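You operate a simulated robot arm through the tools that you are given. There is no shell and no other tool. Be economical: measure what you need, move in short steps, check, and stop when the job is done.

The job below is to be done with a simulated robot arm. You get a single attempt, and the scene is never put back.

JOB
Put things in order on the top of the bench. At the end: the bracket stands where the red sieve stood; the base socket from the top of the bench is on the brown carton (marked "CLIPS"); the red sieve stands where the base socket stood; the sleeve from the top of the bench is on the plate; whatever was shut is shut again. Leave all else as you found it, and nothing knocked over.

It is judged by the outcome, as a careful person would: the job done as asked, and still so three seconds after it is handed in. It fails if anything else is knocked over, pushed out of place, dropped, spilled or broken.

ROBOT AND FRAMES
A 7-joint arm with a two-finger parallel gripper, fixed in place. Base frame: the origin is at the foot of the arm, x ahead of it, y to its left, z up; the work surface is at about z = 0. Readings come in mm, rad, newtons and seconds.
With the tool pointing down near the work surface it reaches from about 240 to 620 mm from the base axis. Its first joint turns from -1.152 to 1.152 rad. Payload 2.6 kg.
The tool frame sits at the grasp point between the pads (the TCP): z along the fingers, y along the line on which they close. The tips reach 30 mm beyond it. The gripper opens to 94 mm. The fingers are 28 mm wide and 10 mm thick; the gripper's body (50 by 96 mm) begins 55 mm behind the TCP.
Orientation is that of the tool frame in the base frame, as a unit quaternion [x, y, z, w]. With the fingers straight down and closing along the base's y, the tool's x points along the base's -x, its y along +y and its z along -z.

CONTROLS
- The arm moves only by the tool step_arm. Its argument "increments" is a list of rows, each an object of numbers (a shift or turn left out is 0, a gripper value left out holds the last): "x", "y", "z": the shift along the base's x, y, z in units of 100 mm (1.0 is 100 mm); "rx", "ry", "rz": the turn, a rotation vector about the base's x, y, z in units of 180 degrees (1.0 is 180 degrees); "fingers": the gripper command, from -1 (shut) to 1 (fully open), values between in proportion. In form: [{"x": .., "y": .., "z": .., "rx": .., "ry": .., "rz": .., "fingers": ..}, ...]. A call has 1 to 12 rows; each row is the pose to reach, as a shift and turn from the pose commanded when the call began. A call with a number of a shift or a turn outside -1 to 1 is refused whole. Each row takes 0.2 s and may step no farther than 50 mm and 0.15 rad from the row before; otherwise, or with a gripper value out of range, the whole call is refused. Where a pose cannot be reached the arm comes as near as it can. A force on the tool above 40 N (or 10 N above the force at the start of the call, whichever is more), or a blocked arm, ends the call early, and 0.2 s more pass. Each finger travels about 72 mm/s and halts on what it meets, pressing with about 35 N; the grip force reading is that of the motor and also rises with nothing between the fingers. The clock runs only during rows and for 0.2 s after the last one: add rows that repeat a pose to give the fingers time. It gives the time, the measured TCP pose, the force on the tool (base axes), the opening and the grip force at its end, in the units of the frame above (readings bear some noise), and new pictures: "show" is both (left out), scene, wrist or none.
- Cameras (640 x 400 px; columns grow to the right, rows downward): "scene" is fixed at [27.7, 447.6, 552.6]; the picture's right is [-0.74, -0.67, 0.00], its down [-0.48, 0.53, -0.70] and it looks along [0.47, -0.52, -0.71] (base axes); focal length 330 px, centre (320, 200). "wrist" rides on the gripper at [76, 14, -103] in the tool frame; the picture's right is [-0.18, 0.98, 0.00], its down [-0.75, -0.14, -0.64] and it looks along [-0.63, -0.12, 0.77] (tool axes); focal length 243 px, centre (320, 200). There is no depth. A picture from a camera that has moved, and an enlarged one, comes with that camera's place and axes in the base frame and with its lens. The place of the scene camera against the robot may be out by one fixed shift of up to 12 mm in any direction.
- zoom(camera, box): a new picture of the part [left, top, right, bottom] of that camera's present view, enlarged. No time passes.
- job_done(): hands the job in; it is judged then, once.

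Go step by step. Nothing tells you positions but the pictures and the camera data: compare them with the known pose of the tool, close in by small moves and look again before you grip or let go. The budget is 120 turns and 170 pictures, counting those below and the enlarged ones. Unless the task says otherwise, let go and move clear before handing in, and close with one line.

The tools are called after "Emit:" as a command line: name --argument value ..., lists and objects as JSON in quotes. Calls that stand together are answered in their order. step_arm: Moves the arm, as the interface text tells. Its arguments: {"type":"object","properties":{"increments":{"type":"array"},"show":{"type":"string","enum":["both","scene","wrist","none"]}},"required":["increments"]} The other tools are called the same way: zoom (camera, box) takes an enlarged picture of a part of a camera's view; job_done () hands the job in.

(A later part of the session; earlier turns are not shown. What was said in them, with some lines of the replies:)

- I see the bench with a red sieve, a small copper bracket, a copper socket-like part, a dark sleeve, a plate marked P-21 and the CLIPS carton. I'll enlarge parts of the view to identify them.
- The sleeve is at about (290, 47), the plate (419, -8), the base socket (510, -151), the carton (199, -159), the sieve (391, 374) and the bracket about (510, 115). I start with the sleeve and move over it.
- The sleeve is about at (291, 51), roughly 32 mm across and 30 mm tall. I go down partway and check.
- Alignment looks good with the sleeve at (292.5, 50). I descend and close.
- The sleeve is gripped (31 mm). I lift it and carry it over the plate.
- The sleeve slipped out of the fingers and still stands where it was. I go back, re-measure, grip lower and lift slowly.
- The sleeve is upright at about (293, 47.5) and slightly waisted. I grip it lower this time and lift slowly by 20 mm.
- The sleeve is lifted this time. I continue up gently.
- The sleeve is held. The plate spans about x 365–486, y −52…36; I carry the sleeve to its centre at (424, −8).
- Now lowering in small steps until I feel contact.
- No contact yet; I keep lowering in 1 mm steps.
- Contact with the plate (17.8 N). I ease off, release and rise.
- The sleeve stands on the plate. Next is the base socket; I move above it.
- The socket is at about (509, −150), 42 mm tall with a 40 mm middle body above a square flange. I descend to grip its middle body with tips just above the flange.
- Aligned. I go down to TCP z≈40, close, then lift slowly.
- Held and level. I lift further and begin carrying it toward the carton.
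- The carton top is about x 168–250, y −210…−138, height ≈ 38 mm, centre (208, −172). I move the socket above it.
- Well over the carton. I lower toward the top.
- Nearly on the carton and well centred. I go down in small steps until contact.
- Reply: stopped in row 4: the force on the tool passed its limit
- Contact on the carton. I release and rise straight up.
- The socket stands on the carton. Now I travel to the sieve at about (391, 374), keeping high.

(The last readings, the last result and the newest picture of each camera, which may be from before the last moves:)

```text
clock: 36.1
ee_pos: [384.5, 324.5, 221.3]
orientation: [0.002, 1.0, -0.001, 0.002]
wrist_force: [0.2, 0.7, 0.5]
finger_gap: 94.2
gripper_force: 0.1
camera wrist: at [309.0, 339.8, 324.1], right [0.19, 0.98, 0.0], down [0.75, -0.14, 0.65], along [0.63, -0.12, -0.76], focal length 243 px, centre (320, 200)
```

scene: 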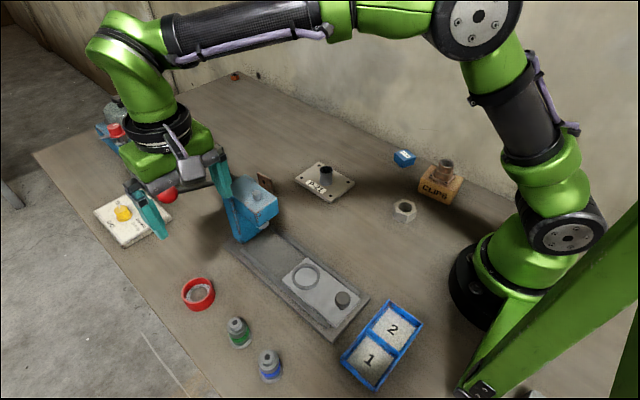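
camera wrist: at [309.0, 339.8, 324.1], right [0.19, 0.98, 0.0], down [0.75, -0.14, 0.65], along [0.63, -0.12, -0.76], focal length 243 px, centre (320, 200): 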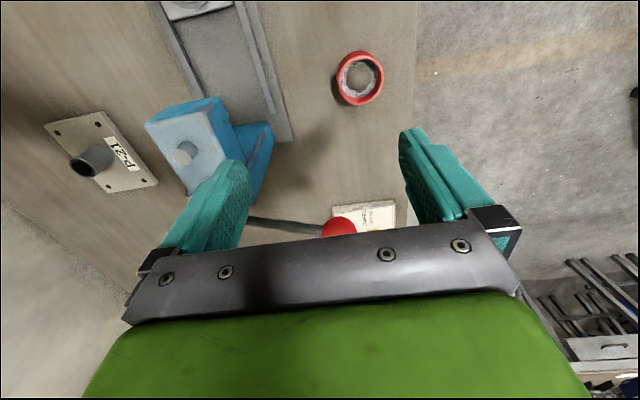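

The sieve is at about (390.5, 371). I lower over it and look closely.

Emit:
step_arm --increments '[{"x": 0.06, "y": 0.25, "z": -0.2}, {"x": 0.06, "y": 0.46, "z": -0.55}, {"x": 0.06, "y": 0.46, "z": -0.95}, {"x": 0.06, "y": 0.46, "z": -1.0}]' --show "wrist"

Emit:
zoom --camera "scene" --box '[158, 260, 238, 310]'

```text
clock: 37.1
ee_pos: [391.2, 370.7, 122.9]
orientation: [0.001, 1.0, -0.001, 0.002]
wrist_force: [0.5, 0.6, -0.2]
finger_gap: 93.9
gripper_force: 0.0
camera wrist: at [315.0, 386.1, 224.5], right [0.19, 0.98, 0.0], down [0.75, -0.14, 0.65], along [0.63, -0.12, -0.76], focal length 243 px, centre (320, 200)
```

wrist: 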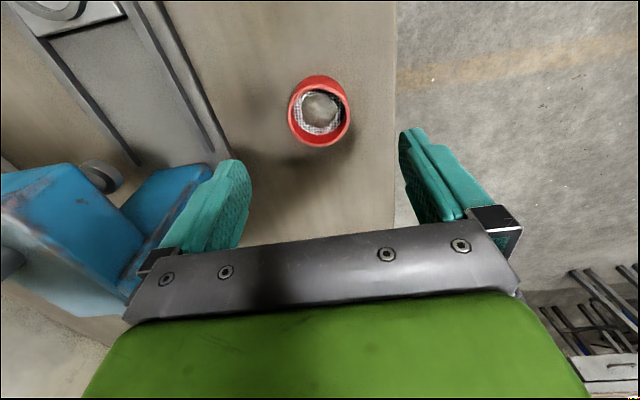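

```text
8.00 times, centred on (198, 285) of scene
camera zoom: at [27.7, 447.6, 552.6], right [-0.74, -0.67, 0.0], down [-0.48, 0.53, -0.7], along [0.47, -0.52, -0.71], focal length 2636 px, centre (1296, -480)
```

zoom: 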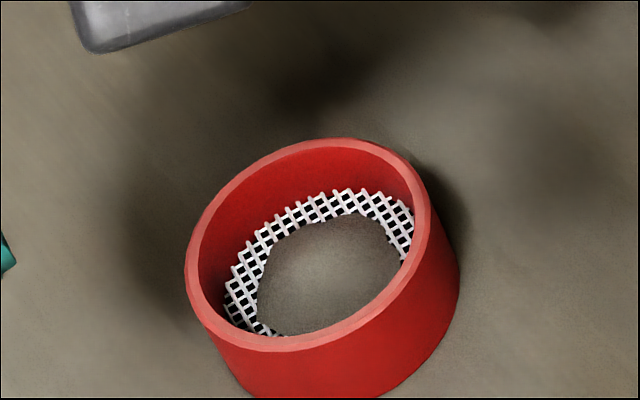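

The sieve is at (391.5, 371), 53 mm across and about 25 mm tall, with a grey heap on its mesh, so I must keep it level and slow. I descend and check before closing.

Emit:
step_arm --increments '[{"z": -0.3, "fingers": 0.75}, {"z": -0.6}, {"z": -0.75}, {"z": -0.86}, {"z": -0.86}]' --show "wrist"

Emit:
zoom --camera "scene" --box '[148, 240, 258, 309]'

```text
clock: 38.3
ee_pos: [389.2, 370.8, 36.2]
orientation: [0.001, 1.0, -0.001, 0.002]
wrist_force: [0.1, 0.2, 0.2]
finger_gap: 82.3
gripper_force: 0.0
camera wrist: at [313.6, 386.1, 138.6], right [0.19, 0.98, 0.0], down [0.75, -0.14, 0.64], along [0.63, -0.12, -0.76], focal length 243 px, centre (320, 200)
```

wrist: 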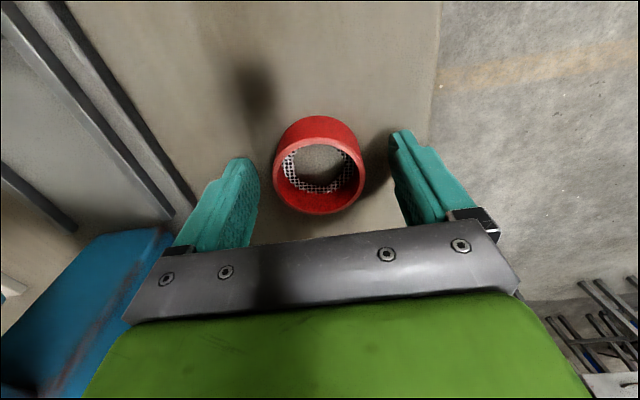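

```text
5.80 times, centred on (203, 274) of scene
camera zoom: at [27.7, 447.6, 552.6], right [-0.74, -0.67, 0.0], down [-0.48, 0.53, -0.7], along [0.47, -0.52, -0.71], focal length 1910 px, centre (998, -232)
```

zoom: 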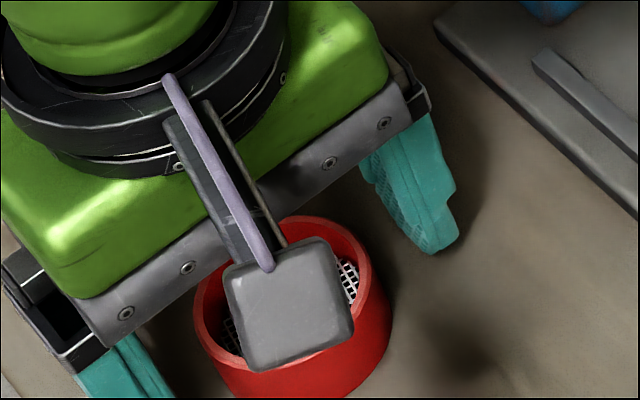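

Centred well. I lower slightly and close, then check.

Emit:
step_arm --increments '[{"x": 0.015, "y": 0.004, "z": -0.02, "fingers": 0.6}, {"x": 0.015, "y": 0.004, "z": -0.02, "fingers": 0.4}, {"x": 0.015, "y": 0.004, "z": -0.02, "fingers": 0.2}, {"x": 0.015, "y": 0.004, "z": -0.02, "fingers": 0.05}, {"x": 0.015, "y": 0.004, "z": -0.02, "fingers": -1}, {"x": 0.015, "y": 0.004, "z": -0.02, "fingers": -1}, {"x": 0.015, "y": 0.004, "z": -0.02, "fingers": -1}, {"x": 0.015, "y": 0.004, "z": 0.01}, {"x": 0.015, "y": 0.004, "z": 0.05}, {"x": 0.015, "y": 0.004, "z": 0.09}, {"x": 0.015, "y": 0.004, "z": 0.12}]'

Emit:
zoom --camera "wrist" --box '[240, 110, 400, 210]'

```text
clock: 40.7
ee_pos: [390.4, 371.3, 48.2]
orientation: [0.0, 1.0, 0.0, 0.002]
wrist_force: [-0.8, 0.5, -0.7]
finger_gap: 51.0
gripper_force: 35.1
camera wrist: at [314.9, 386.8, 150.6], right [0.19, 0.98, 0.0], down [0.75, -0.14, 0.64], along [0.63, -0.12, -0.76], focal length 243 px, centre (320, 200)
```

scene: 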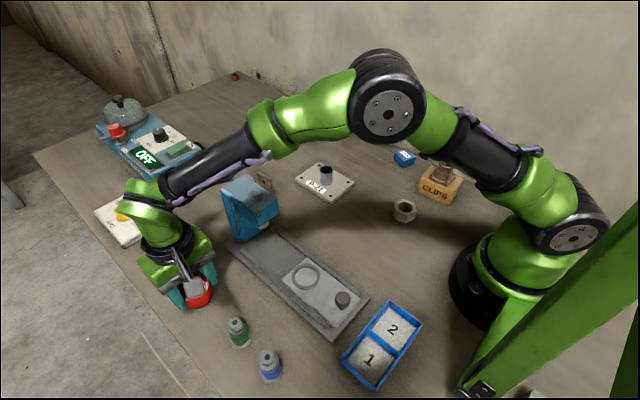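
wrist: 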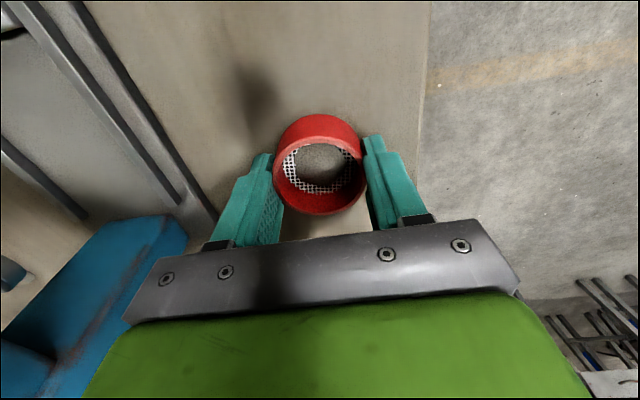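

```text
4.00 times, centred on (320, 160) of wrist
camera zoom: at [314.9, 386.8, 150.6], right [0.19, 0.98, 0.0], down [0.75, -0.14, 0.64], along [0.63, -0.12, -0.76], focal length 970 px, centre (320, 360)
```

zoom: 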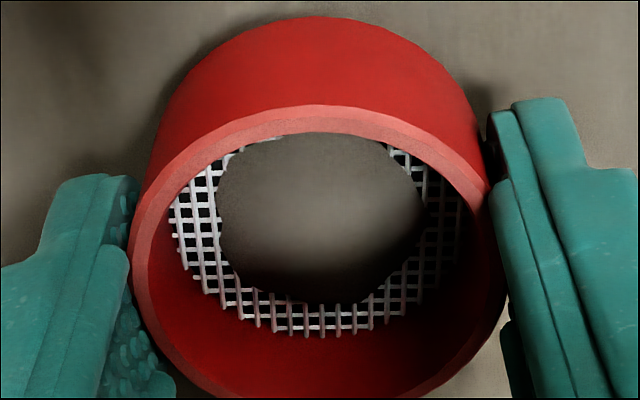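

The grey "heap" is just a hole in the mesh showing the bench, so nothing can spill. The press head is about 150 mm tall near (381, 219), so I lift the sieve to 230 mm before crossing.

Emit:
step_arm --increments '[{"z": 0.06}, {"z": 0.16}, {"z": 0.28}, {"z": 0.42}, {"z": 0.56}, {"z": 0.7}, {"z": 0.84}, {"z": 0.95}, {"z": 1.0}]' --show "none"

Emit:
step_arm --increments '[{"z": 0.1}, {"z": 0.25}, {"z": 0.4}, {"z": 0.55}, {"z": 0.7}, {"z": 0.82}, {"z": 0.9}]' --show "both"

```text
clock: 42.7
ee_pos: [391.6, 371.8, 149.7]
orientation: [0.001, 1.0, -0.001, 0.001]
wrist_force: [-0.3, 0.2, -1.3]
finger_gap: 51.0
gripper_force: 35.1
```

```text
clock: 44.3
ee_pos: [391.6, 370.9, 237.0]
orientation: [0.001, 1.0, -0.001, 0.001]
wrist_force: [-0.3, 0.9, -1.3]
finger_gap: 50.8
gripper_force: 35.0
camera wrist: at [314.9, 386.7, 340.5], right [0.19, 0.98, 0.0], down [0.75, -0.14, 0.64], along [0.63, -0.12, -0.76], focal length 243 px, centre (320, 200)
```

scene: 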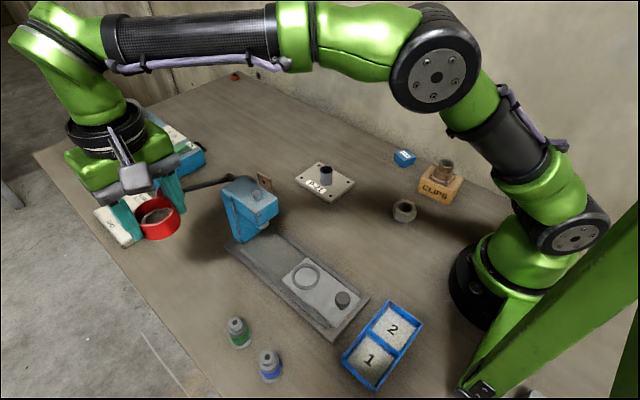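
wrist: 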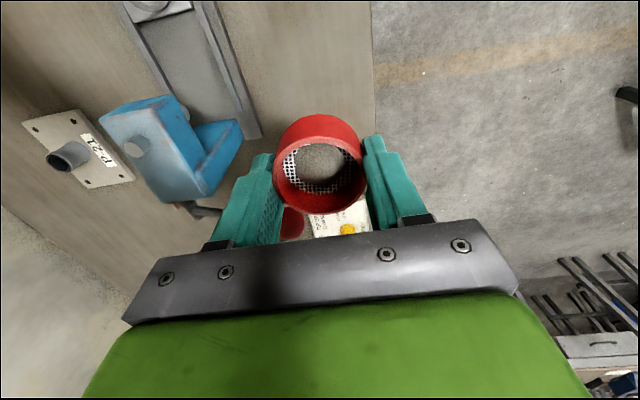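

Clear of everything. I carry the sieve across slowly toward (509, −150).

Emit:
step_arm --increments '[{"y": -0.1, "x": 0.02}, {"y": -0.28, "x": 0.06}, {"y": -0.46, "x": 0.1}, {"y": -0.64, "x": 0.14}, {"y": -0.82, "x": 0.18}, {"y": -1.0, "x": 0.22}]' --show "none"

Emit:
step_arm --increments '[{"y": -0.1, "x": 0.02}, {"y": -0.28, "x": 0.06}, {"y": -0.46, "x": 0.1}, {"y": -0.64, "x": 0.14}, {"y": -0.82, "x": 0.18}, {"y": -1.0, "x": 0.22}]' --show "none"

Emit:
step_arm --increments '[{"y": -0.1, "x": 0.02}, {"y": -0.28, "x": 0.06}, {"y": -0.46, "x": 0.1}, {"y": -0.64, "x": 0.14}, {"y": -0.82, "x": 0.18}, {"y": -1.0, "x": 0.22}]' --show "none"

Emit:
step_arm --increments '[{"y": -0.1, "x": 0.02}, {"y": -0.28, "x": 0.06}, {"y": -0.46, "x": 0.1}, {"y": -0.64, "x": 0.14}, {"y": -0.82, "x": 0.18}, {"y": -1.0, "x": 0.22}]' --show "none"

Emit:
step_arm --increments '[{"y": -0.1, "x": 0.03}, {"y": -0.28, "x": 0.08}, {"y": -0.46, "x": 0.13}, {"y": -0.64, "x": 0.18}, {"y": -0.82, "x": 0.24}, {"y": -1.0, "x": 0.3}]' --show "both"

```text
clock: 45.7
ee_pos: [414.3, 272.4, 239.6]
orientation: [0.001, 1.0, 0.0, 0.002]
wrist_force: [-0.4, 0.3, -2.4]
finger_gap: 50.7
gripper_force: 35.0
```

```text
clock: 47.1
ee_pos: [434.4, 172.6, 238.0]
orientation: [0.001, 1.0, -0.001, 0.001]
wrist_force: [-0.9, 0.2, -1.5]
finger_gap: 50.9
gripper_force: 35.1
```

```text
clock: 48.5
ee_pos: [457.1, 71.4, 237.5]
orientation: [0.001, 1.0, -0.001, 0.003]
wrist_force: [0.5, 0.0, -0.3]
finger_gap: 50.9
gripper_force: 34.9
```

```text
clock: 49.9
ee_pos: [479.1, -28.6, 237.4]
orientation: [0.001, 1.0, -0.001, 0.001]
wrist_force: [-0.5, -0.1, -1.2]
finger_gap: 50.7
gripper_force: 35.1
```

```text
clock: 51.3
ee_pos: [509.8, -127.1, 237.6]
orientation: [0.001, 1.0, -0.001, 0.003]
wrist_force: [0.1, -0.6, -1.5]
finger_gap: 50.6
gripper_force: 35.1
camera wrist: at [434.0, -112.7, 341.3], right [0.19, 0.98, 0.0], down [0.75, -0.14, 0.64], along [0.63, -0.12, -0.76], focal length 243 px, centre (320, 200)
```

scene: 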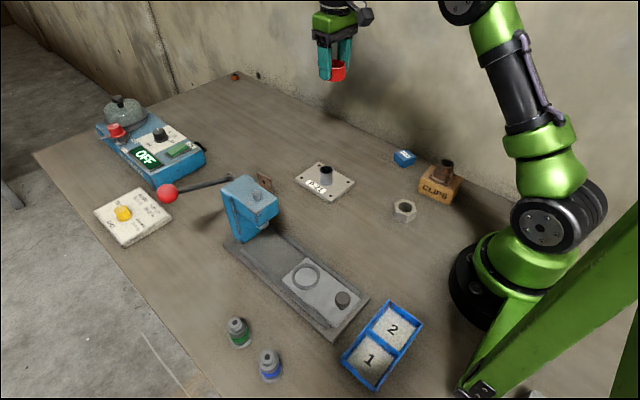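
wrist: 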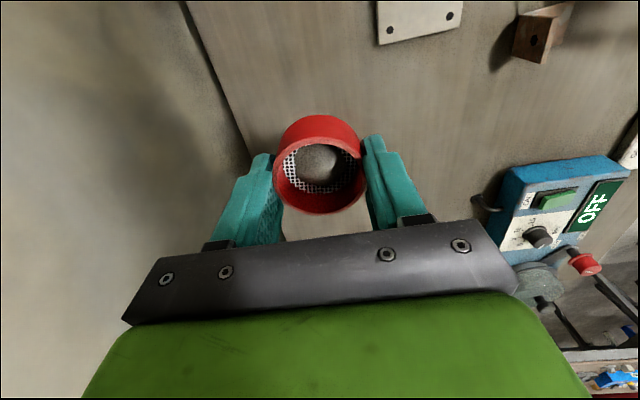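

I line up over the socket's old spot and lower.

Emit:
step_arm --increments '[{"y": -0.1, "z": -0.05}, {"y": -0.2, "z": -0.15}, {"y": -0.225, "z": -0.3}, {"y": -0.225, "z": -0.5}, {"y": -0.225, "z": -0.7}, {"y": -0.225, "z": -0.9}, {"y": -0.225, "z": -1.0}]' --show "none"

Emit:
step_arm --increments '[{"z": -0.15}, {"z": -0.35}, {"z": -0.55}, {"z": -0.72}, {"z": -0.84}, {"z": -0.9}, {"z": -0.95}, {"z": -0.97}]' --show "wrist"

Emit:
zoom --camera "scene" --box '[296, 110, 376, 160]'

```text
clock: 52.9
ee_pos: [509.4, -149.4, 137.0]
orientation: [0.0, 1.0, 0.0, 0.002]
wrist_force: [-0.1, 0.2, -1.5]
finger_gap: 50.8
gripper_force: 34.6
```

```text
clock: 54.7
ee_pos: [509.7, -152.3, 41.5]
orientation: [0.001, 1.0, -0.001, 0.002]
wrist_force: [0.0, 0.4, -1.3]
finger_gap: 50.7
gripper_force: 35.2
camera wrist: at [433.8, -135.7, 143.4], right [0.19, 0.98, 0.0], down [0.75, -0.14, 0.64], along [0.63, -0.12, -0.76], focal length 243 px, centre (320, 200)
```

wrist: 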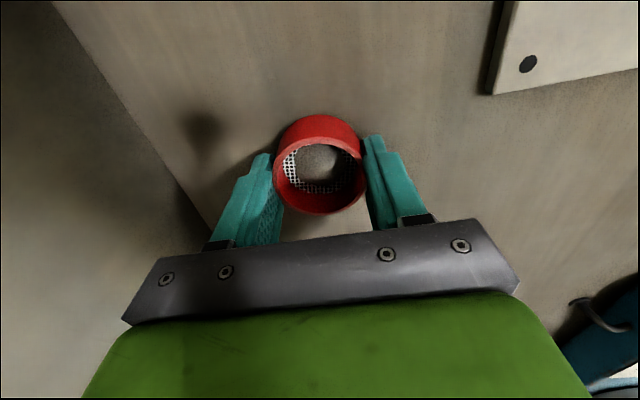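

```text
8.00 times, centred on (336, 135) of scene
camera zoom: at [27.7, 447.6, 552.6], right [-0.74, -0.67, 0.0], down [-0.48, 0.53, -0.7], along [0.47, -0.52, -0.71], focal length 2636 px, centre (192, 720)
```

zoom: 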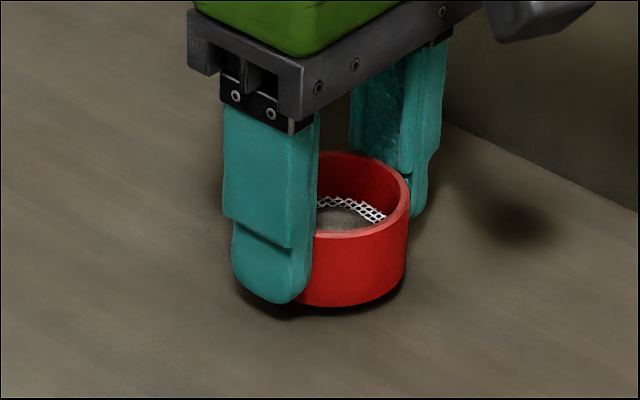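

Just above the bench. I lower in small steps to contact.

Emit:
step_arm --increments '[{"z": -0.02}, {"z": -0.04}, {"z": -0.055}, {"z": -0.065}, {"z": -0.07}]' --show "none"

```text
clock: 55.9
ee_pos: [509.7, -149.5, 35.2]
orientation: [0.001, 1.0, -0.001, 0.001]
wrist_force: [0.3, -0.1, -1.1]
finger_gap: 50.7
gripper_force: 35.3
```

Emit:
step_arm --increments '[{"z": -0.01}, {"z": -0.02}, {"z": -0.02}]' --show "none"

```text
clock: 56.7
ee_pos: [508.9, -150.8, 33.4]
orientation: [0.001, 1.0, 0.0, 0.003]
wrist_force: [-7.6, 1.3, 22.8]
finger_gap: 50.7
gripper_force: 34.9
```

Contact with the bench. I release and rise.

Emit:
step_arm --increments '[{"z": 0.015}, {"z": 0.02, "fingers": 0.2}, {"z": 0.02, "fingers": 0.4}, {"z": 0.02, "fingers": 0.5}, {"z": 0.2}, {"z": 0.6}, {"z": 1.0}]'

Emit:
zoom --camera "scene" --box '[296, 110, 376, 160]'

```text
clock: 58.3
ee_pos: [509.1, -149.4, 131.6]
orientation: [0.0, 1.0, 0.0, 0.002]
wrist_force: [-0.1, 0.7, 0.0]
finger_gap: 70.2
gripper_force: 0.0
camera wrist: at [433.8, -134.3, 233.1], right [0.19, 0.98, 0.0], down [0.75, -0.14, 0.64], along [0.63, -0.12, -0.76], focal length 243 px, centre (320, 200)
```

scene: 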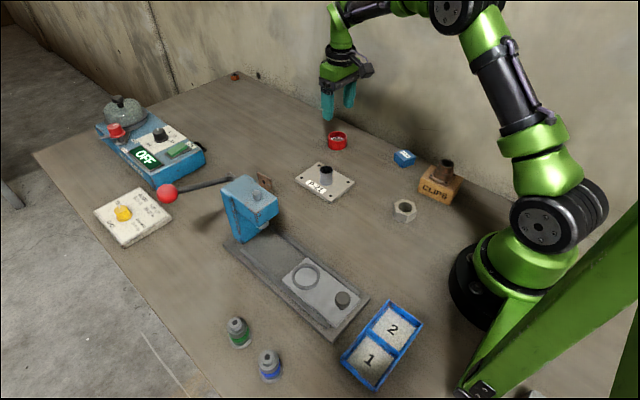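
wrist: 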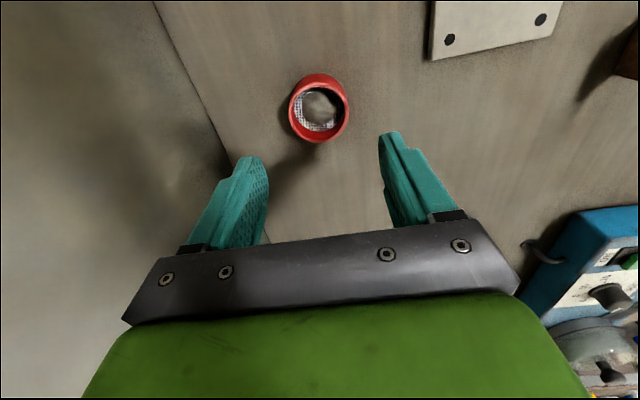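

```text
8.00 times, centred on (336, 135) of scene
camera zoom: at [27.7, 447.6, 552.6], right [-0.74, -0.67, 0.0], down [-0.48, 0.53, -0.7], along [0.47, -0.52, -0.71], focal length 2636 px, centre (192, 720)
```

zoom: 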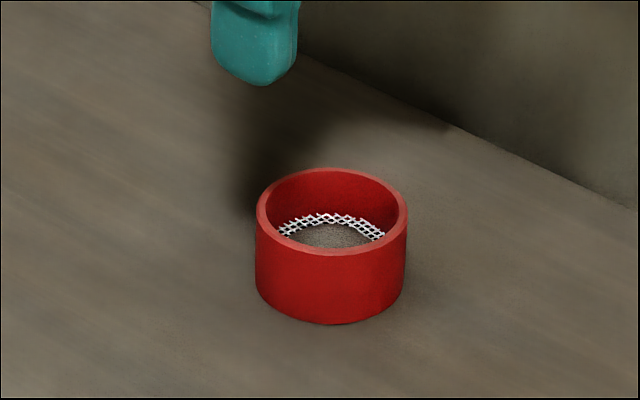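

The sieve stands in the socket's place. Now toward the bracket at about (508, 128).

Emit:
step_arm --increments '[{"y": 0.3, "z": 0.3}, {"y": 0.7, "z": 0.6}, {"y": 1.0, "z": 0.8}]' --show "none"

Emit:
step_arm --increments '[{"y": 0.4}, {"y": 0.8}, {"y": 1.0}]' --show "none"

Emit:
step_arm --increments '[{"y": 0.4}, {"y": 0.75}]' --show "both"

```text
clock: 59.1
ee_pos: [509.0, -48.3, 214.3]
orientation: [0.002, 1.0, -0.001, 0.002]
wrist_force: [0.9, -0.1, 0.2]
finger_gap: 70.5
gripper_force: 0.1
```

```text
clock: 59.9
ee_pos: [510.8, 49.0, 210.8]
orientation: [0.001, 1.0, -0.001, 0.002]
wrist_force: [-0.1, -0.3, -1.1]
finger_gap: 70.4
gripper_force: 0.1
```

```text
clock: 60.5
ee_pos: [510.8, 124.0, 212.5]
orientation: [0.001, 1.0, -0.001, 0.002]
wrist_force: [0.8, 0.9, 0.3]
finger_gap: 70.4
gripper_force: 0.0
camera wrist: at [434.2, 138.9, 314.0], right [0.19, 0.98, 0.0], down [0.75, -0.14, 0.64], along [0.63, -0.12, -0.76], focal length 243 px, centre (320, 200)
```

scene: 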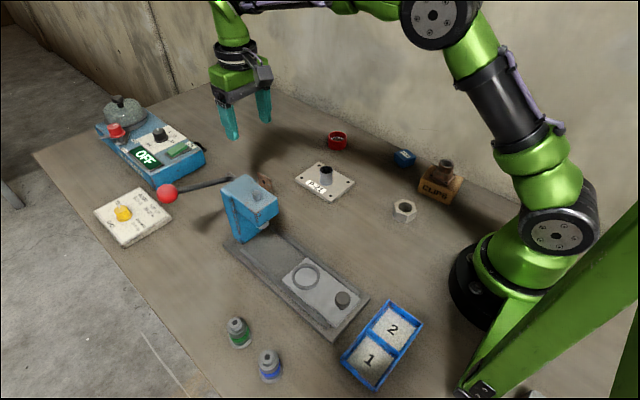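
wrist: 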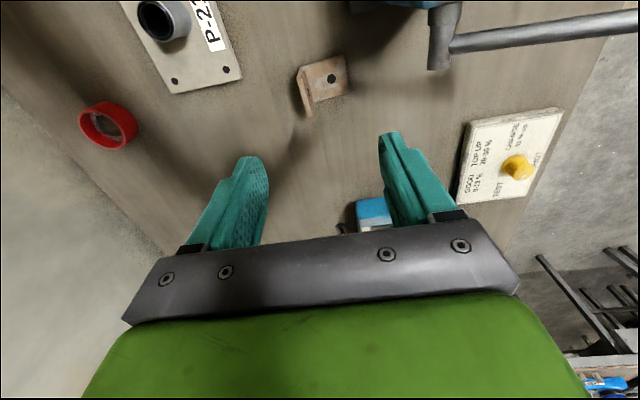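

Emit:
zoom --camera "wrist" --box '[260, 30, 420, 130]'

Emit:
zoom --camera "scene" --box '[210, 160, 306, 220]'

```text
4.00 times, centred on (340, 80) of wrist
camera zoom: at [434.2, 138.9, 314.0], right [0.19, 0.98, 0.0], down [0.75, -0.14, 0.64], along [0.63, -0.12, -0.76], focal length 970 px, centre (240, 680)
```

zoom: 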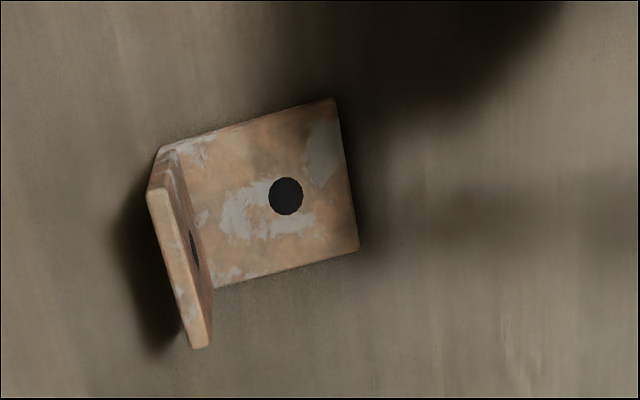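

```text
6.67 times, centred on (258, 190) of scene
camera zoom: at [27.7, 447.6, 552.6], right [-0.74, -0.67, 0.0], down [-0.48, 0.53, -0.7], along [0.47, -0.52, -0.71], focal length 2197 px, centre (733, 267)
```

zoom: 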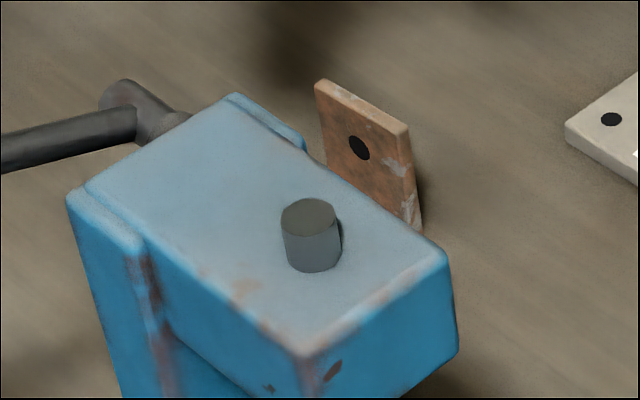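

The bracket is an L: a flat leg on the bench (x 489–531, y 107–157) and an upright leg about 50 mm high at its −y side (y≈108), turned about 3.7°. I'll turn the gripper to match and come down over the upright leg.

Emit:
step_arm --increments '[{"y": -0.16, "z": -0.2, "rz": 0.02, "fingers": 0.1}, {"y": -0.16, "z": -0.6, "rz": 0.02}, {"y": -0.16, "z": -0.95, "rz": 0.02}, {"y": -0.16, "z": -0.95, "rz": 0.02}]' --show "both"

Emit:
zoom --camera "wrist" --box '[240, 70, 400, 170]'

```text
clock: 61.5
ee_pos: [510.1, 108.7, 115.5]
orientation: [-0.031, 1.0, 0.001, 0.002]
wrist_force: [-0.3, -0.4, 0.0]
finger_gap: 51.5
gripper_force: 0.1
camera wrist: at [433.1, 118.6, 218.0], right [0.12, 0.99, 0.0], down [0.76, -0.1, 0.64], along [0.64, -0.08, -0.76], focal length 243 px, centre (320, 200)
```

scene: 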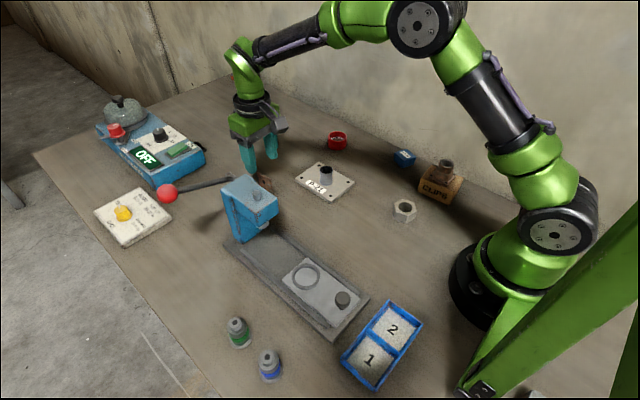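
wrist: 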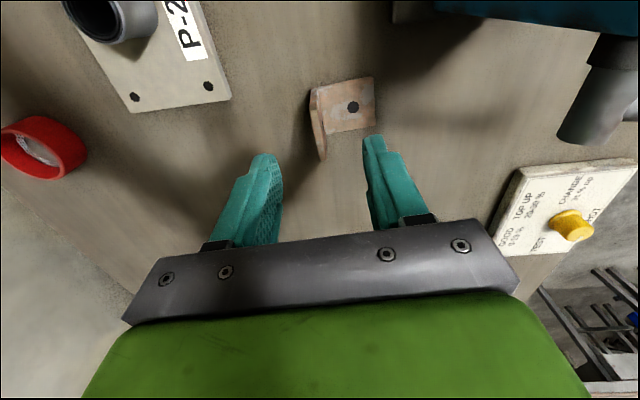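

```text
4.00 times, centred on (320, 120) of wrist
camera zoom: at [433.1, 118.6, 218.0], right [0.12, 0.99, 0.0], down [0.76, -0.1, 0.64], along [0.64, -0.08, -0.76], focal length 970 px, centre (320, 520)
```

zoom: 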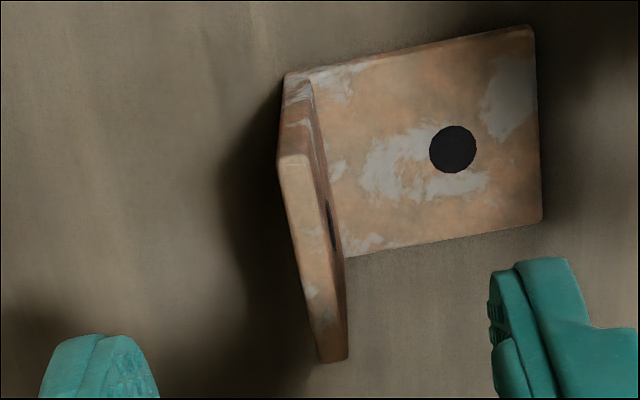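

The upright's mid is at about (512.5, 107.8), top z≈47. I descend around it and close gently.

Emit:
step_arm --increments '[{"x": 0.025, "y": -0.01, "z": -0.35}, {"x": 0.025, "y": -0.01, "z": -0.6}, {"x": 0.025, "y": -0.01, "z": -0.72}, {"x": 0.025, "y": -0.01, "z": -0.72}]' --show "wrist"

Emit:
zoom --camera "wrist" --box '[240, 110, 400, 210]'

Emit:
zoom --camera "scene" --box '[210, 140, 306, 200]'

```text
clock: 62.5
ee_pos: [511.8, 107.2, 43.5]
orientation: [-0.03, 1.0, -0.001, 0.002]
wrist_force: [-0.2, 0.4, 0.5]
finger_gap: 51.8
gripper_force: 0.1
camera wrist: at [435.4, 117.9, 145.8], right [0.12, 0.99, 0.0], down [0.76, -0.09, 0.64], along [0.64, -0.08, -0.76], focal length 243 px, centre (320, 200)
```

wrist: 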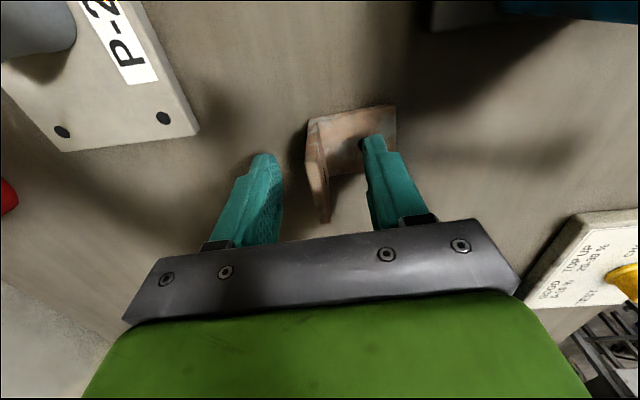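

```text
4.00 times, centred on (320, 160) of wrist
camera zoom: at [435.4, 117.9, 145.8], right [0.12, 0.99, 0.0], down [0.76, -0.09, 0.64], along [0.64, -0.08, -0.76], focal length 970 px, centre (320, 360)
```

zoom: 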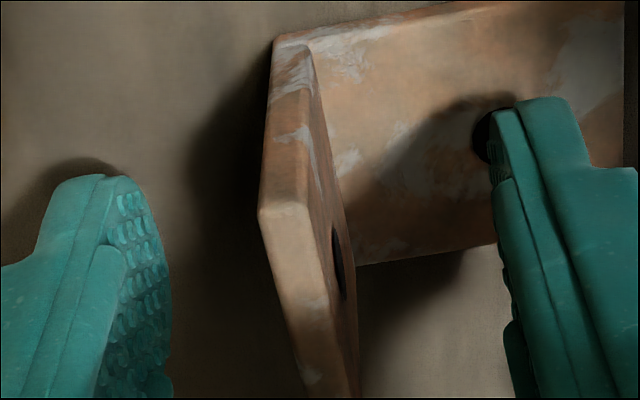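

```text
6.67 times, centred on (258, 170) of scene
camera zoom: at [27.7, 447.6, 552.6], right [-0.74, -0.67, 0.0], down [-0.48, 0.53, -0.7], along [0.47, -0.52, -0.71], focal length 2197 px, centre (733, 400)
```

zoom: 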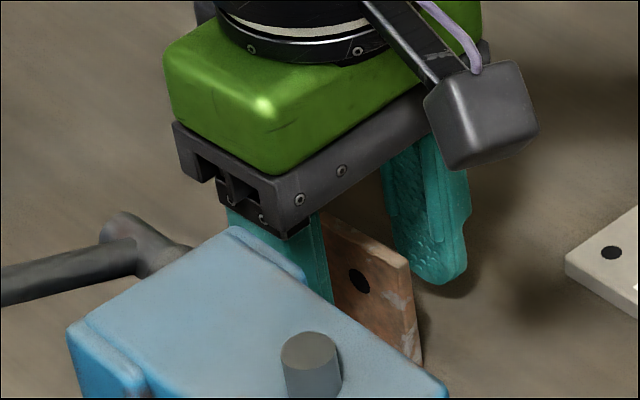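

The fingers straddle the upright well. I close gradually and lift slowly.

Emit:
step_arm --increments '[{"y": -0.01, "fingers": -0.2}, {"y": -0.01, "fingers": -0.4}, {"y": -0.01, "fingers": -0.6}, {"y": -0.01, "fingers": -0.8}, {"y": -0.01, "fingers": -1}, {"y": -0.01, "fingers": -1}, {"y": -0.01, "fingers": -1}, {"y": -0.01, "z": 0.03}, {"y": -0.01, "z": 0.07}, {"y": -0.01, "z": 0.12}, {"y": -0.01, "z": 0.15}]' --show "wrist"

Emit:
zoom --camera "scene" --box '[210, 140, 306, 200]'

Emit:
zoom --camera "wrist" --box '[240, 110, 400, 210]'

```text
clock: 64.9
ee_pos: [510.6, 107.0, 59.9]
orientation: [-0.03, 1.0, -0.001, 0.002]
wrist_force: [-0.8, 0.4, -2.2]
finger_gap: 10.2
gripper_force: 35.2
camera wrist: at [434.9, 116.3, 162.7], right [0.12, 0.99, 0.0], down [0.76, -0.09, 0.64], along [0.64, -0.08, -0.76], focal length 243 px, centre (320, 200)
```

wrist: 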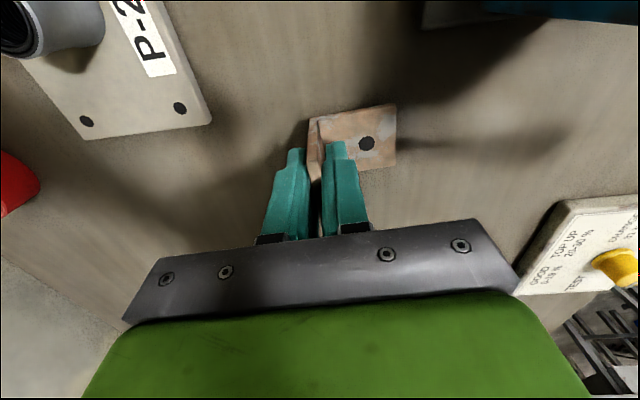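

```text
6.67 times, centred on (258, 170) of scene
camera zoom: at [27.7, 447.6, 552.6], right [-0.74, -0.67, 0.0], down [-0.48, 0.53, -0.7], along [0.47, -0.52, -0.71], focal length 2197 px, centre (733, 400)
```

zoom: 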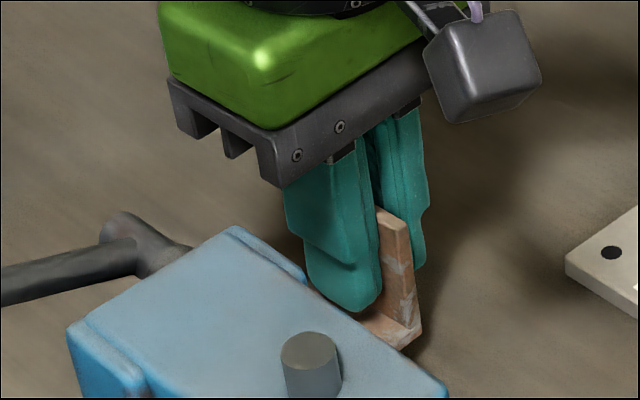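

```text
4.00 times, centred on (320, 160) of wrist
camera zoom: at [434.9, 116.3, 162.7], right [0.12, 0.99, 0.0], down [0.76, -0.09, 0.64], along [0.64, -0.08, -0.76], focal length 970 px, centre (320, 360)
```

zoom: 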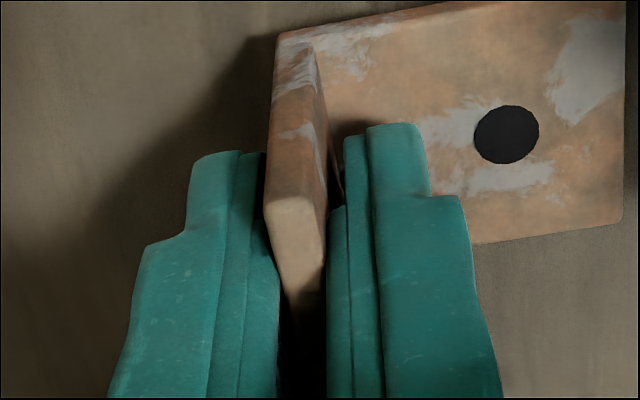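

The bracket is held level. I lift to about 237 mm to clear the press lever, then carry it to the sieve's old spot (TCP target ≈ (392, 347)).

Emit:
step_arm --increments '[{"z": 0.06}, {"z": 0.16}, {"z": 0.28}, {"z": 0.42}, {"z": 0.56}, {"z": 0.7}, {"z": 0.84}, {"z": 0.95}, {"z": 1.0}]' --show "none"

Emit:
step_arm --increments '[{"z": 0.1}, {"z": 0.25}, {"z": 0.4}, {"z": 0.55}, {"z": 0.7}, {"z": 0.8}, {"z": 0.85}]' --show "both"

```text
clock: 66.9
ee_pos: [512.8, 106.3, 159.2]
orientation: [-0.031, 1.0, 0.0, 0.003]
wrist_force: [-0.1, -0.3, -1.3]
finger_gap: 10.3
gripper_force: 35.5
```

```text
clock: 68.5
ee_pos: [512.5, 106.3, 245.8]
orientation: [-0.031, 1.0, -0.001, 0.001]
wrist_force: [0.3, 0.9, -2.3]
finger_gap: 10.4
gripper_force: 35.0
camera wrist: at [435.2, 116.5, 348.6], right [0.12, 0.99, 0.0], down [0.76, -0.09, 0.64], along [0.64, -0.08, -0.76], focal length 243 px, centre (320, 200)
```

scene: 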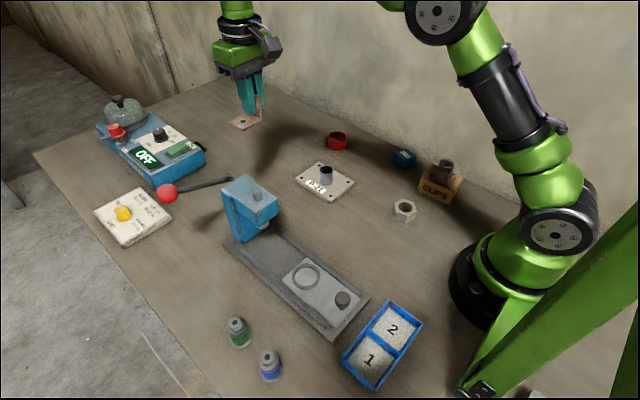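
wrist: 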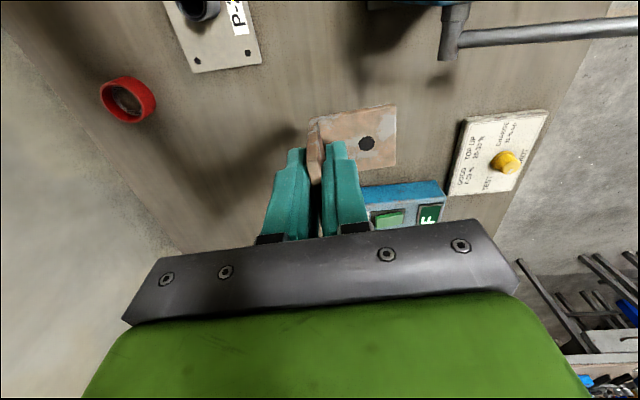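

Held firmly. I carry it across at height.

Emit:
step_arm --increments '[{"x": -0.04, "y": 0.08}, {"x": -0.12, "y": 0.24}, {"x": -0.2, "y": 0.4}, {"x": -0.28, "y": 0.56}, {"x": -0.36, "y": 0.72}, {"x": -0.4, "y": 0.8}]' --show "none"

Emit:
step_arm --increments '[{"x": -0.04, "y": 0.08}, {"x": -0.12, "y": 0.24}, {"x": -0.2, "y": 0.4}, {"x": -0.28, "y": 0.56}, {"x": -0.36, "y": 0.72}, {"x": -0.4, "y": 0.8}]' --show "none"

Emit:
step_arm --increments '[{"x": -0.04, "y": 0.08}, {"x": -0.12, "y": 0.24}, {"x": -0.2, "y": 0.4}, {"x": -0.28, "y": 0.56}, {"x": -0.36, "y": 0.72}, {"x": -0.4, "y": 0.8}]' --show "both"

```text
clock: 69.9
ee_pos: [472.2, 186.5, 246.2]
orientation: [-0.031, 1.0, -0.001, 0.001]
wrist_force: [-0.3, 0.7, -1.2]
finger_gap: 10.0
gripper_force: 34.9
```

```text
clock: 71.3
ee_pos: [432.1, 266.9, 244.4]
orientation: [-0.031, 1.0, -0.001, 0.002]
wrist_force: [-0.6, 0.0, -2.8]
finger_gap: 10.2
gripper_force: 34.9
```

```text
clock: 72.7
ee_pos: [391.1, 346.5, 245.8]
orientation: [-0.031, 1.0, -0.001, 0.001]
wrist_force: [0.7, -0.5, -2.4]
finger_gap: 10.1
gripper_force: 35.0
camera wrist: at [314.7, 356.6, 347.3], right [0.12, 0.99, 0.0], down [0.76, -0.09, 0.64], along [0.64, -0.08, -0.76], focal length 243 px, centre (320, 200)
```

scene: 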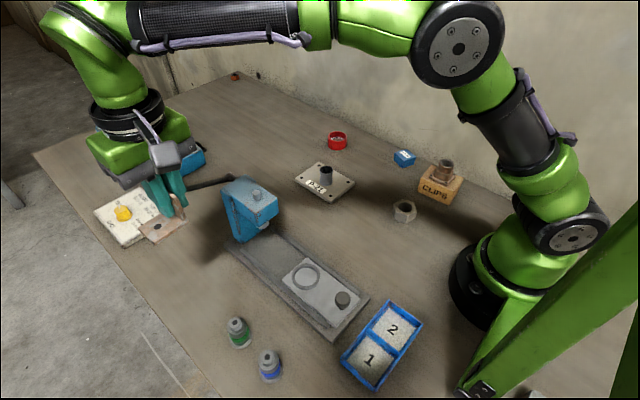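
wrist: 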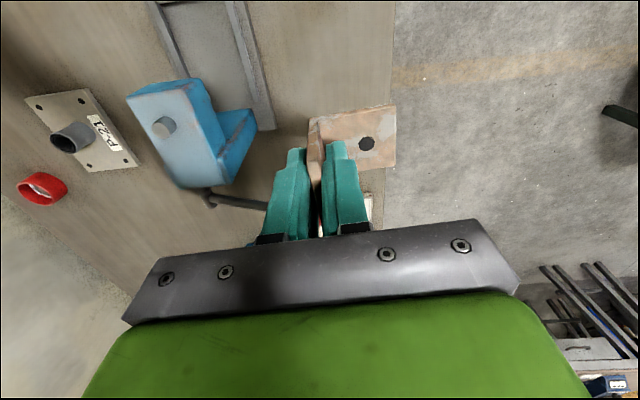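

Over the target. I lower it in stages.

Emit:
step_arm --increments '[{"z": -0.1}, {"z": -0.25}, {"z": -0.42}, {"z": -0.6}, {"z": -0.78}, {"z": -0.92}, {"z": -1.0}]' --show "none"

Emit:
step_arm --increments '[{"z": -0.12}, {"z": -0.3}, {"z": -0.48}, {"z": -0.65}, {"z": -0.8}, {"z": -0.9}, {"z": -0.95}]' --show "both"

Emit:
zoom --camera "scene" --box '[150, 240, 262, 310]'

```text
clock: 74.3
ee_pos: [390.9, 346.8, 144.4]
orientation: [-0.031, 1.0, -0.001, 0.002]
wrist_force: [0.5, -0.1, -2.0]
finger_gap: 10.1
gripper_force: 34.5
```

```text
clock: 75.9
ee_pos: [392.0, 347.3, 49.7]
orientation: [-0.031, 1.0, -0.001, 0.002]
wrist_force: [0.2, 0.2, -2.0]
finger_gap: 10.3
gripper_force: 34.5
camera wrist: at [315.1, 357.2, 151.9], right [0.12, 0.99, 0.0], down [0.76, -0.09, 0.64], along [0.64, -0.08, -0.76], focal length 243 px, centre (320, 200)
```

scene: 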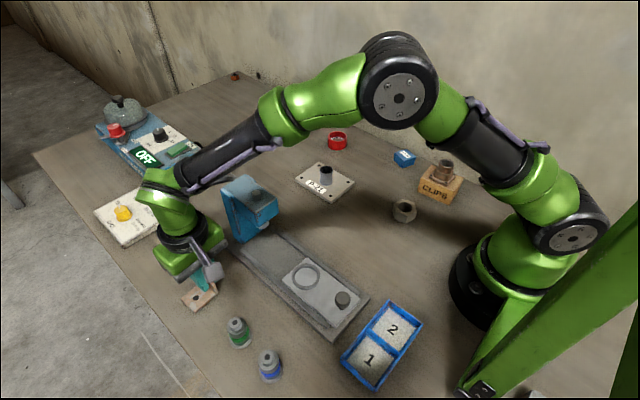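
wrist: 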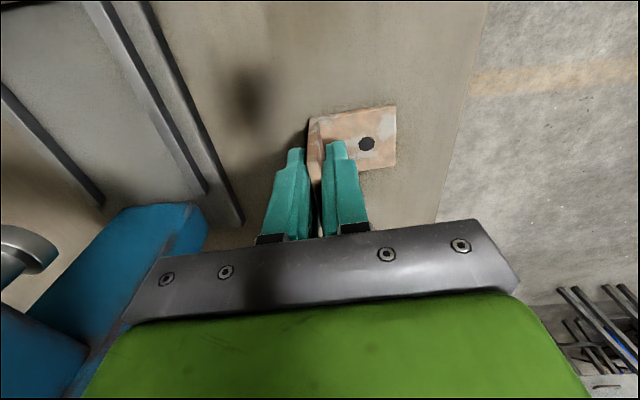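

```text
5.71 times, centred on (206, 275) of scene
camera zoom: at [27.7, 447.6, 552.6], right [-0.74, -0.67, 0.0], down [-0.48, 0.53, -0.7], along [0.47, -0.52, -0.71], focal length 1883 px, centre (971, -229)
```

zoom: 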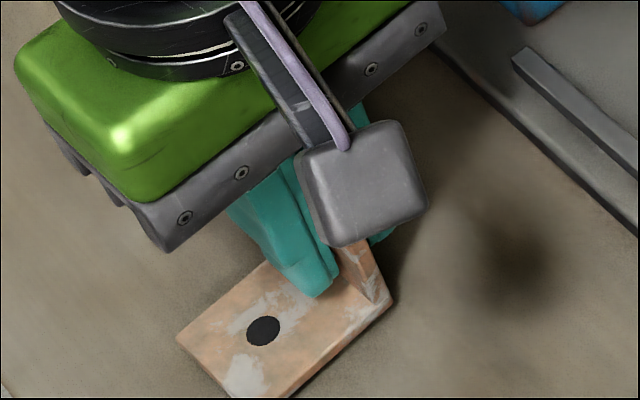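

A few millimetres above the bench. I lower to contact in small steps.

Emit:
step_arm --increments '[{"z": -0.02}, {"z": -0.035}, {"z": -0.05}, {"z": -0.06}, {"z": -0.06}]' --show "none"

```text
clock: 77.1
ee_pos: [393.0, 347.0, 44.1]
orientation: [-0.03, 1.0, -0.001, 0.002]
wrist_force: [0.8, -0.4, -0.6]
finger_gap: 10.2
gripper_force: 35.5
```

Emit:
step_arm --increments '[{"z": -0.01}, {"z": -0.02}, {"z": -0.02}]' --show "none"

```text
clock: 77.9
ee_pos: [392.8, 346.4, 44.3]
orientation: [-0.029, 1.0, 0.0, 0.002]
wrist_force: [-6.1, -7.2, 23.0]
finger_gap: 10.1
gripper_force: 35.3
```

Contact. I ease off, open and rise straight up.

Emit:
step_arm --increments '[{"z": 0.015}, {"z": 0.017, "fingers": -0.6}, {"z": 0.017, "fingers": -0.3}, {"z": 0.017, "fingers": -0.1}, {"z": 0.017, "fingers": -0.1}, {"z": 0.15}, {"z": 0.5}, {"z": 0.9}]'

Emit:
zoom --camera "wrist" --box '[240, 60, 400, 160]'

```text
clock: 79.7
ee_pos: [393.0, 346.1, 132.7]
orientation: [-0.031, 1.0, 0.0, 0.002]
wrist_force: [0.0, 0.9, -0.4]
finger_gap: 42.2
gripper_force: 0.1
camera wrist: at [316.7, 356.8, 235.4], right [0.12, 0.99, 0.0], down [0.76, -0.09, 0.64], along [0.64, -0.08, -0.76], focal length 243 px, centre (320, 200)
```

scene: 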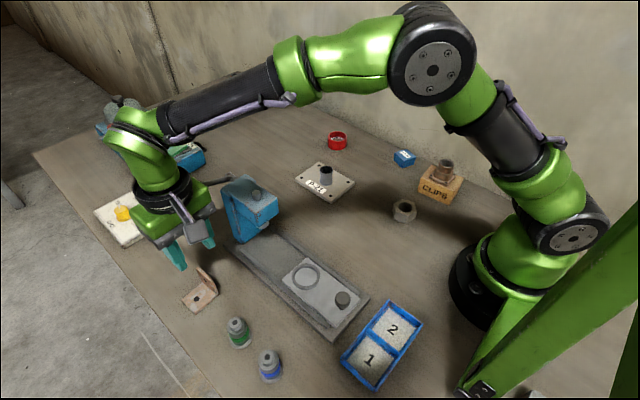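
wrist: 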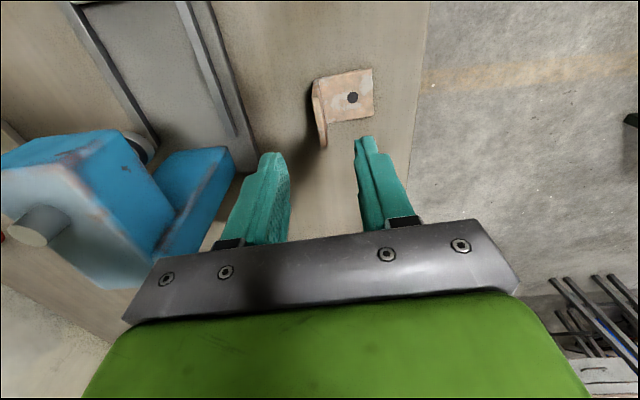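

```text
4.00 times, centred on (320, 110) of wrist
camera zoom: at [316.7, 356.8, 235.4], right [0.12, 0.99, 0.0], down [0.76, -0.09, 0.64], along [0.64, -0.08, -0.76], focal length 970 px, centre (320, 560)
```

zoom: 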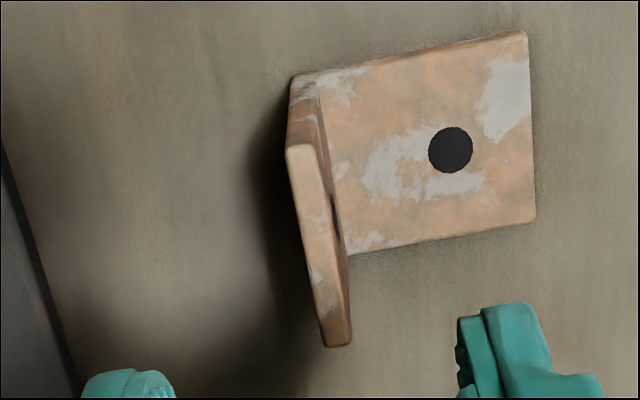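

The bracket stands at the sieve's old spot. I rise clear and check the whole scene.

Emit:
step_arm --increments '[{"z": 0.4}, {"z": 0.8}, {"z": 1.0}]' --show "scene"

Emit:
step_arm --increments '[{"x": -0.2, "y": -0.4}, {"x": -0.3, "y": -0.8}, {"x": -0.4, "y": -1.0}]' --show "scene"

Emit:
zoom --camera "scene" --box '[150, 230, 310, 330]'

Emit:
zoom --camera "scene" --box '[280, 110, 480, 235]'

```text
clock: 80.5
ee_pos: [392.5, 345.5, 234.3]
orientation: [-0.03, 1.0, -0.001, 0.001]
wrist_force: [0.7, 0.8, -0.6]
finger_gap: 42.2
gripper_force: 0.0
```

scene: 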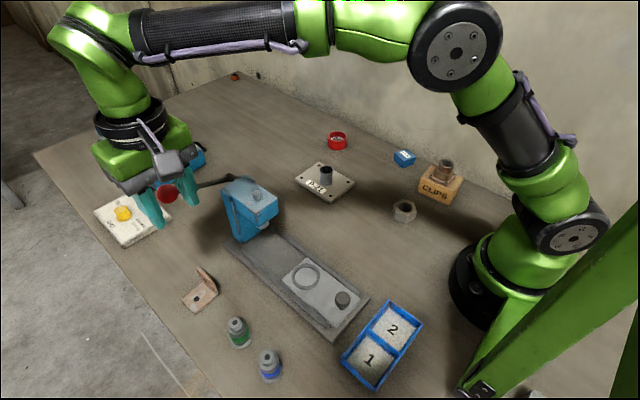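

```text
clock: 81.3
ee_pos: [353.4, 245.1, 231.2]
orientation: [-0.031, 1.0, -0.001, 0.001]
wrist_force: [-0.2, 0.2, -0.6]
finger_gap: 42.6
gripper_force: 0.1
```

scene: 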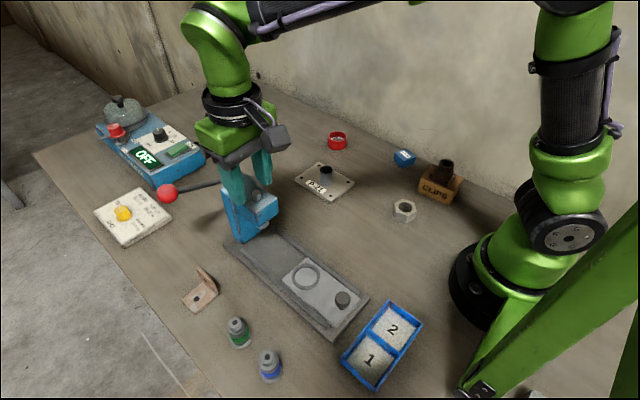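

```text
4.00 times, centred on (230, 280) of scene
camera zoom: at [27.7, 447.6, 552.6], right [-0.74, -0.67, 0.0], down [-0.48, 0.53, -0.7], along [0.47, -0.52, -0.71], focal length 1318 px, centre (680, -120)
```

zoom: 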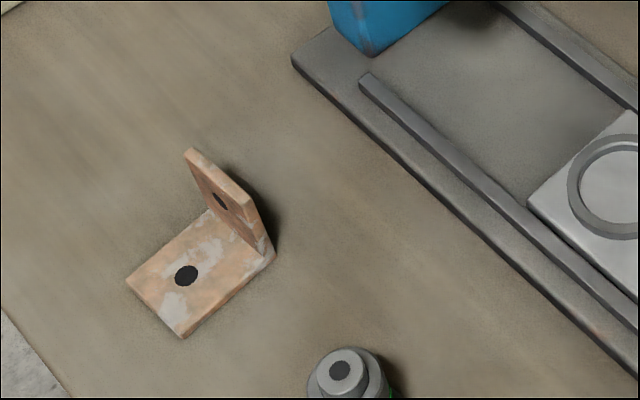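

```text
3.20 times, centred on (380, 172) of scene
camera zoom: at [27.7, 447.6, 552.6], right [-0.74, -0.67, 0.0], down [-0.48, 0.53, -0.7], along [0.47, -0.52, -0.71], focal length 1054 px, centre (128, 288)
```

zoom: 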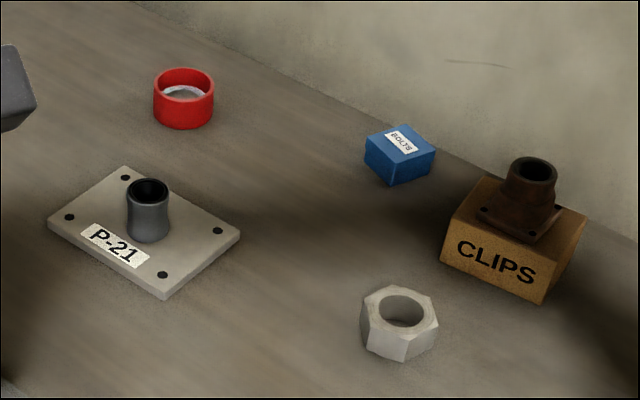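

Everything is where it was asked to be, all other objects look untouched, and the gripper is open and clear. I hand it in.

Emit:
job_done

```text
The job is handed in.
```

The job is handed in: the sleeve is on the plate, the base socket is on the CLIPS carton, the red sieve is where the socket stood, and the bracket is where the sieve stood. Nothing shut was opened, and nothing was knocked over; the sleeve slipped from the fingers on the first lift but stayed upright.
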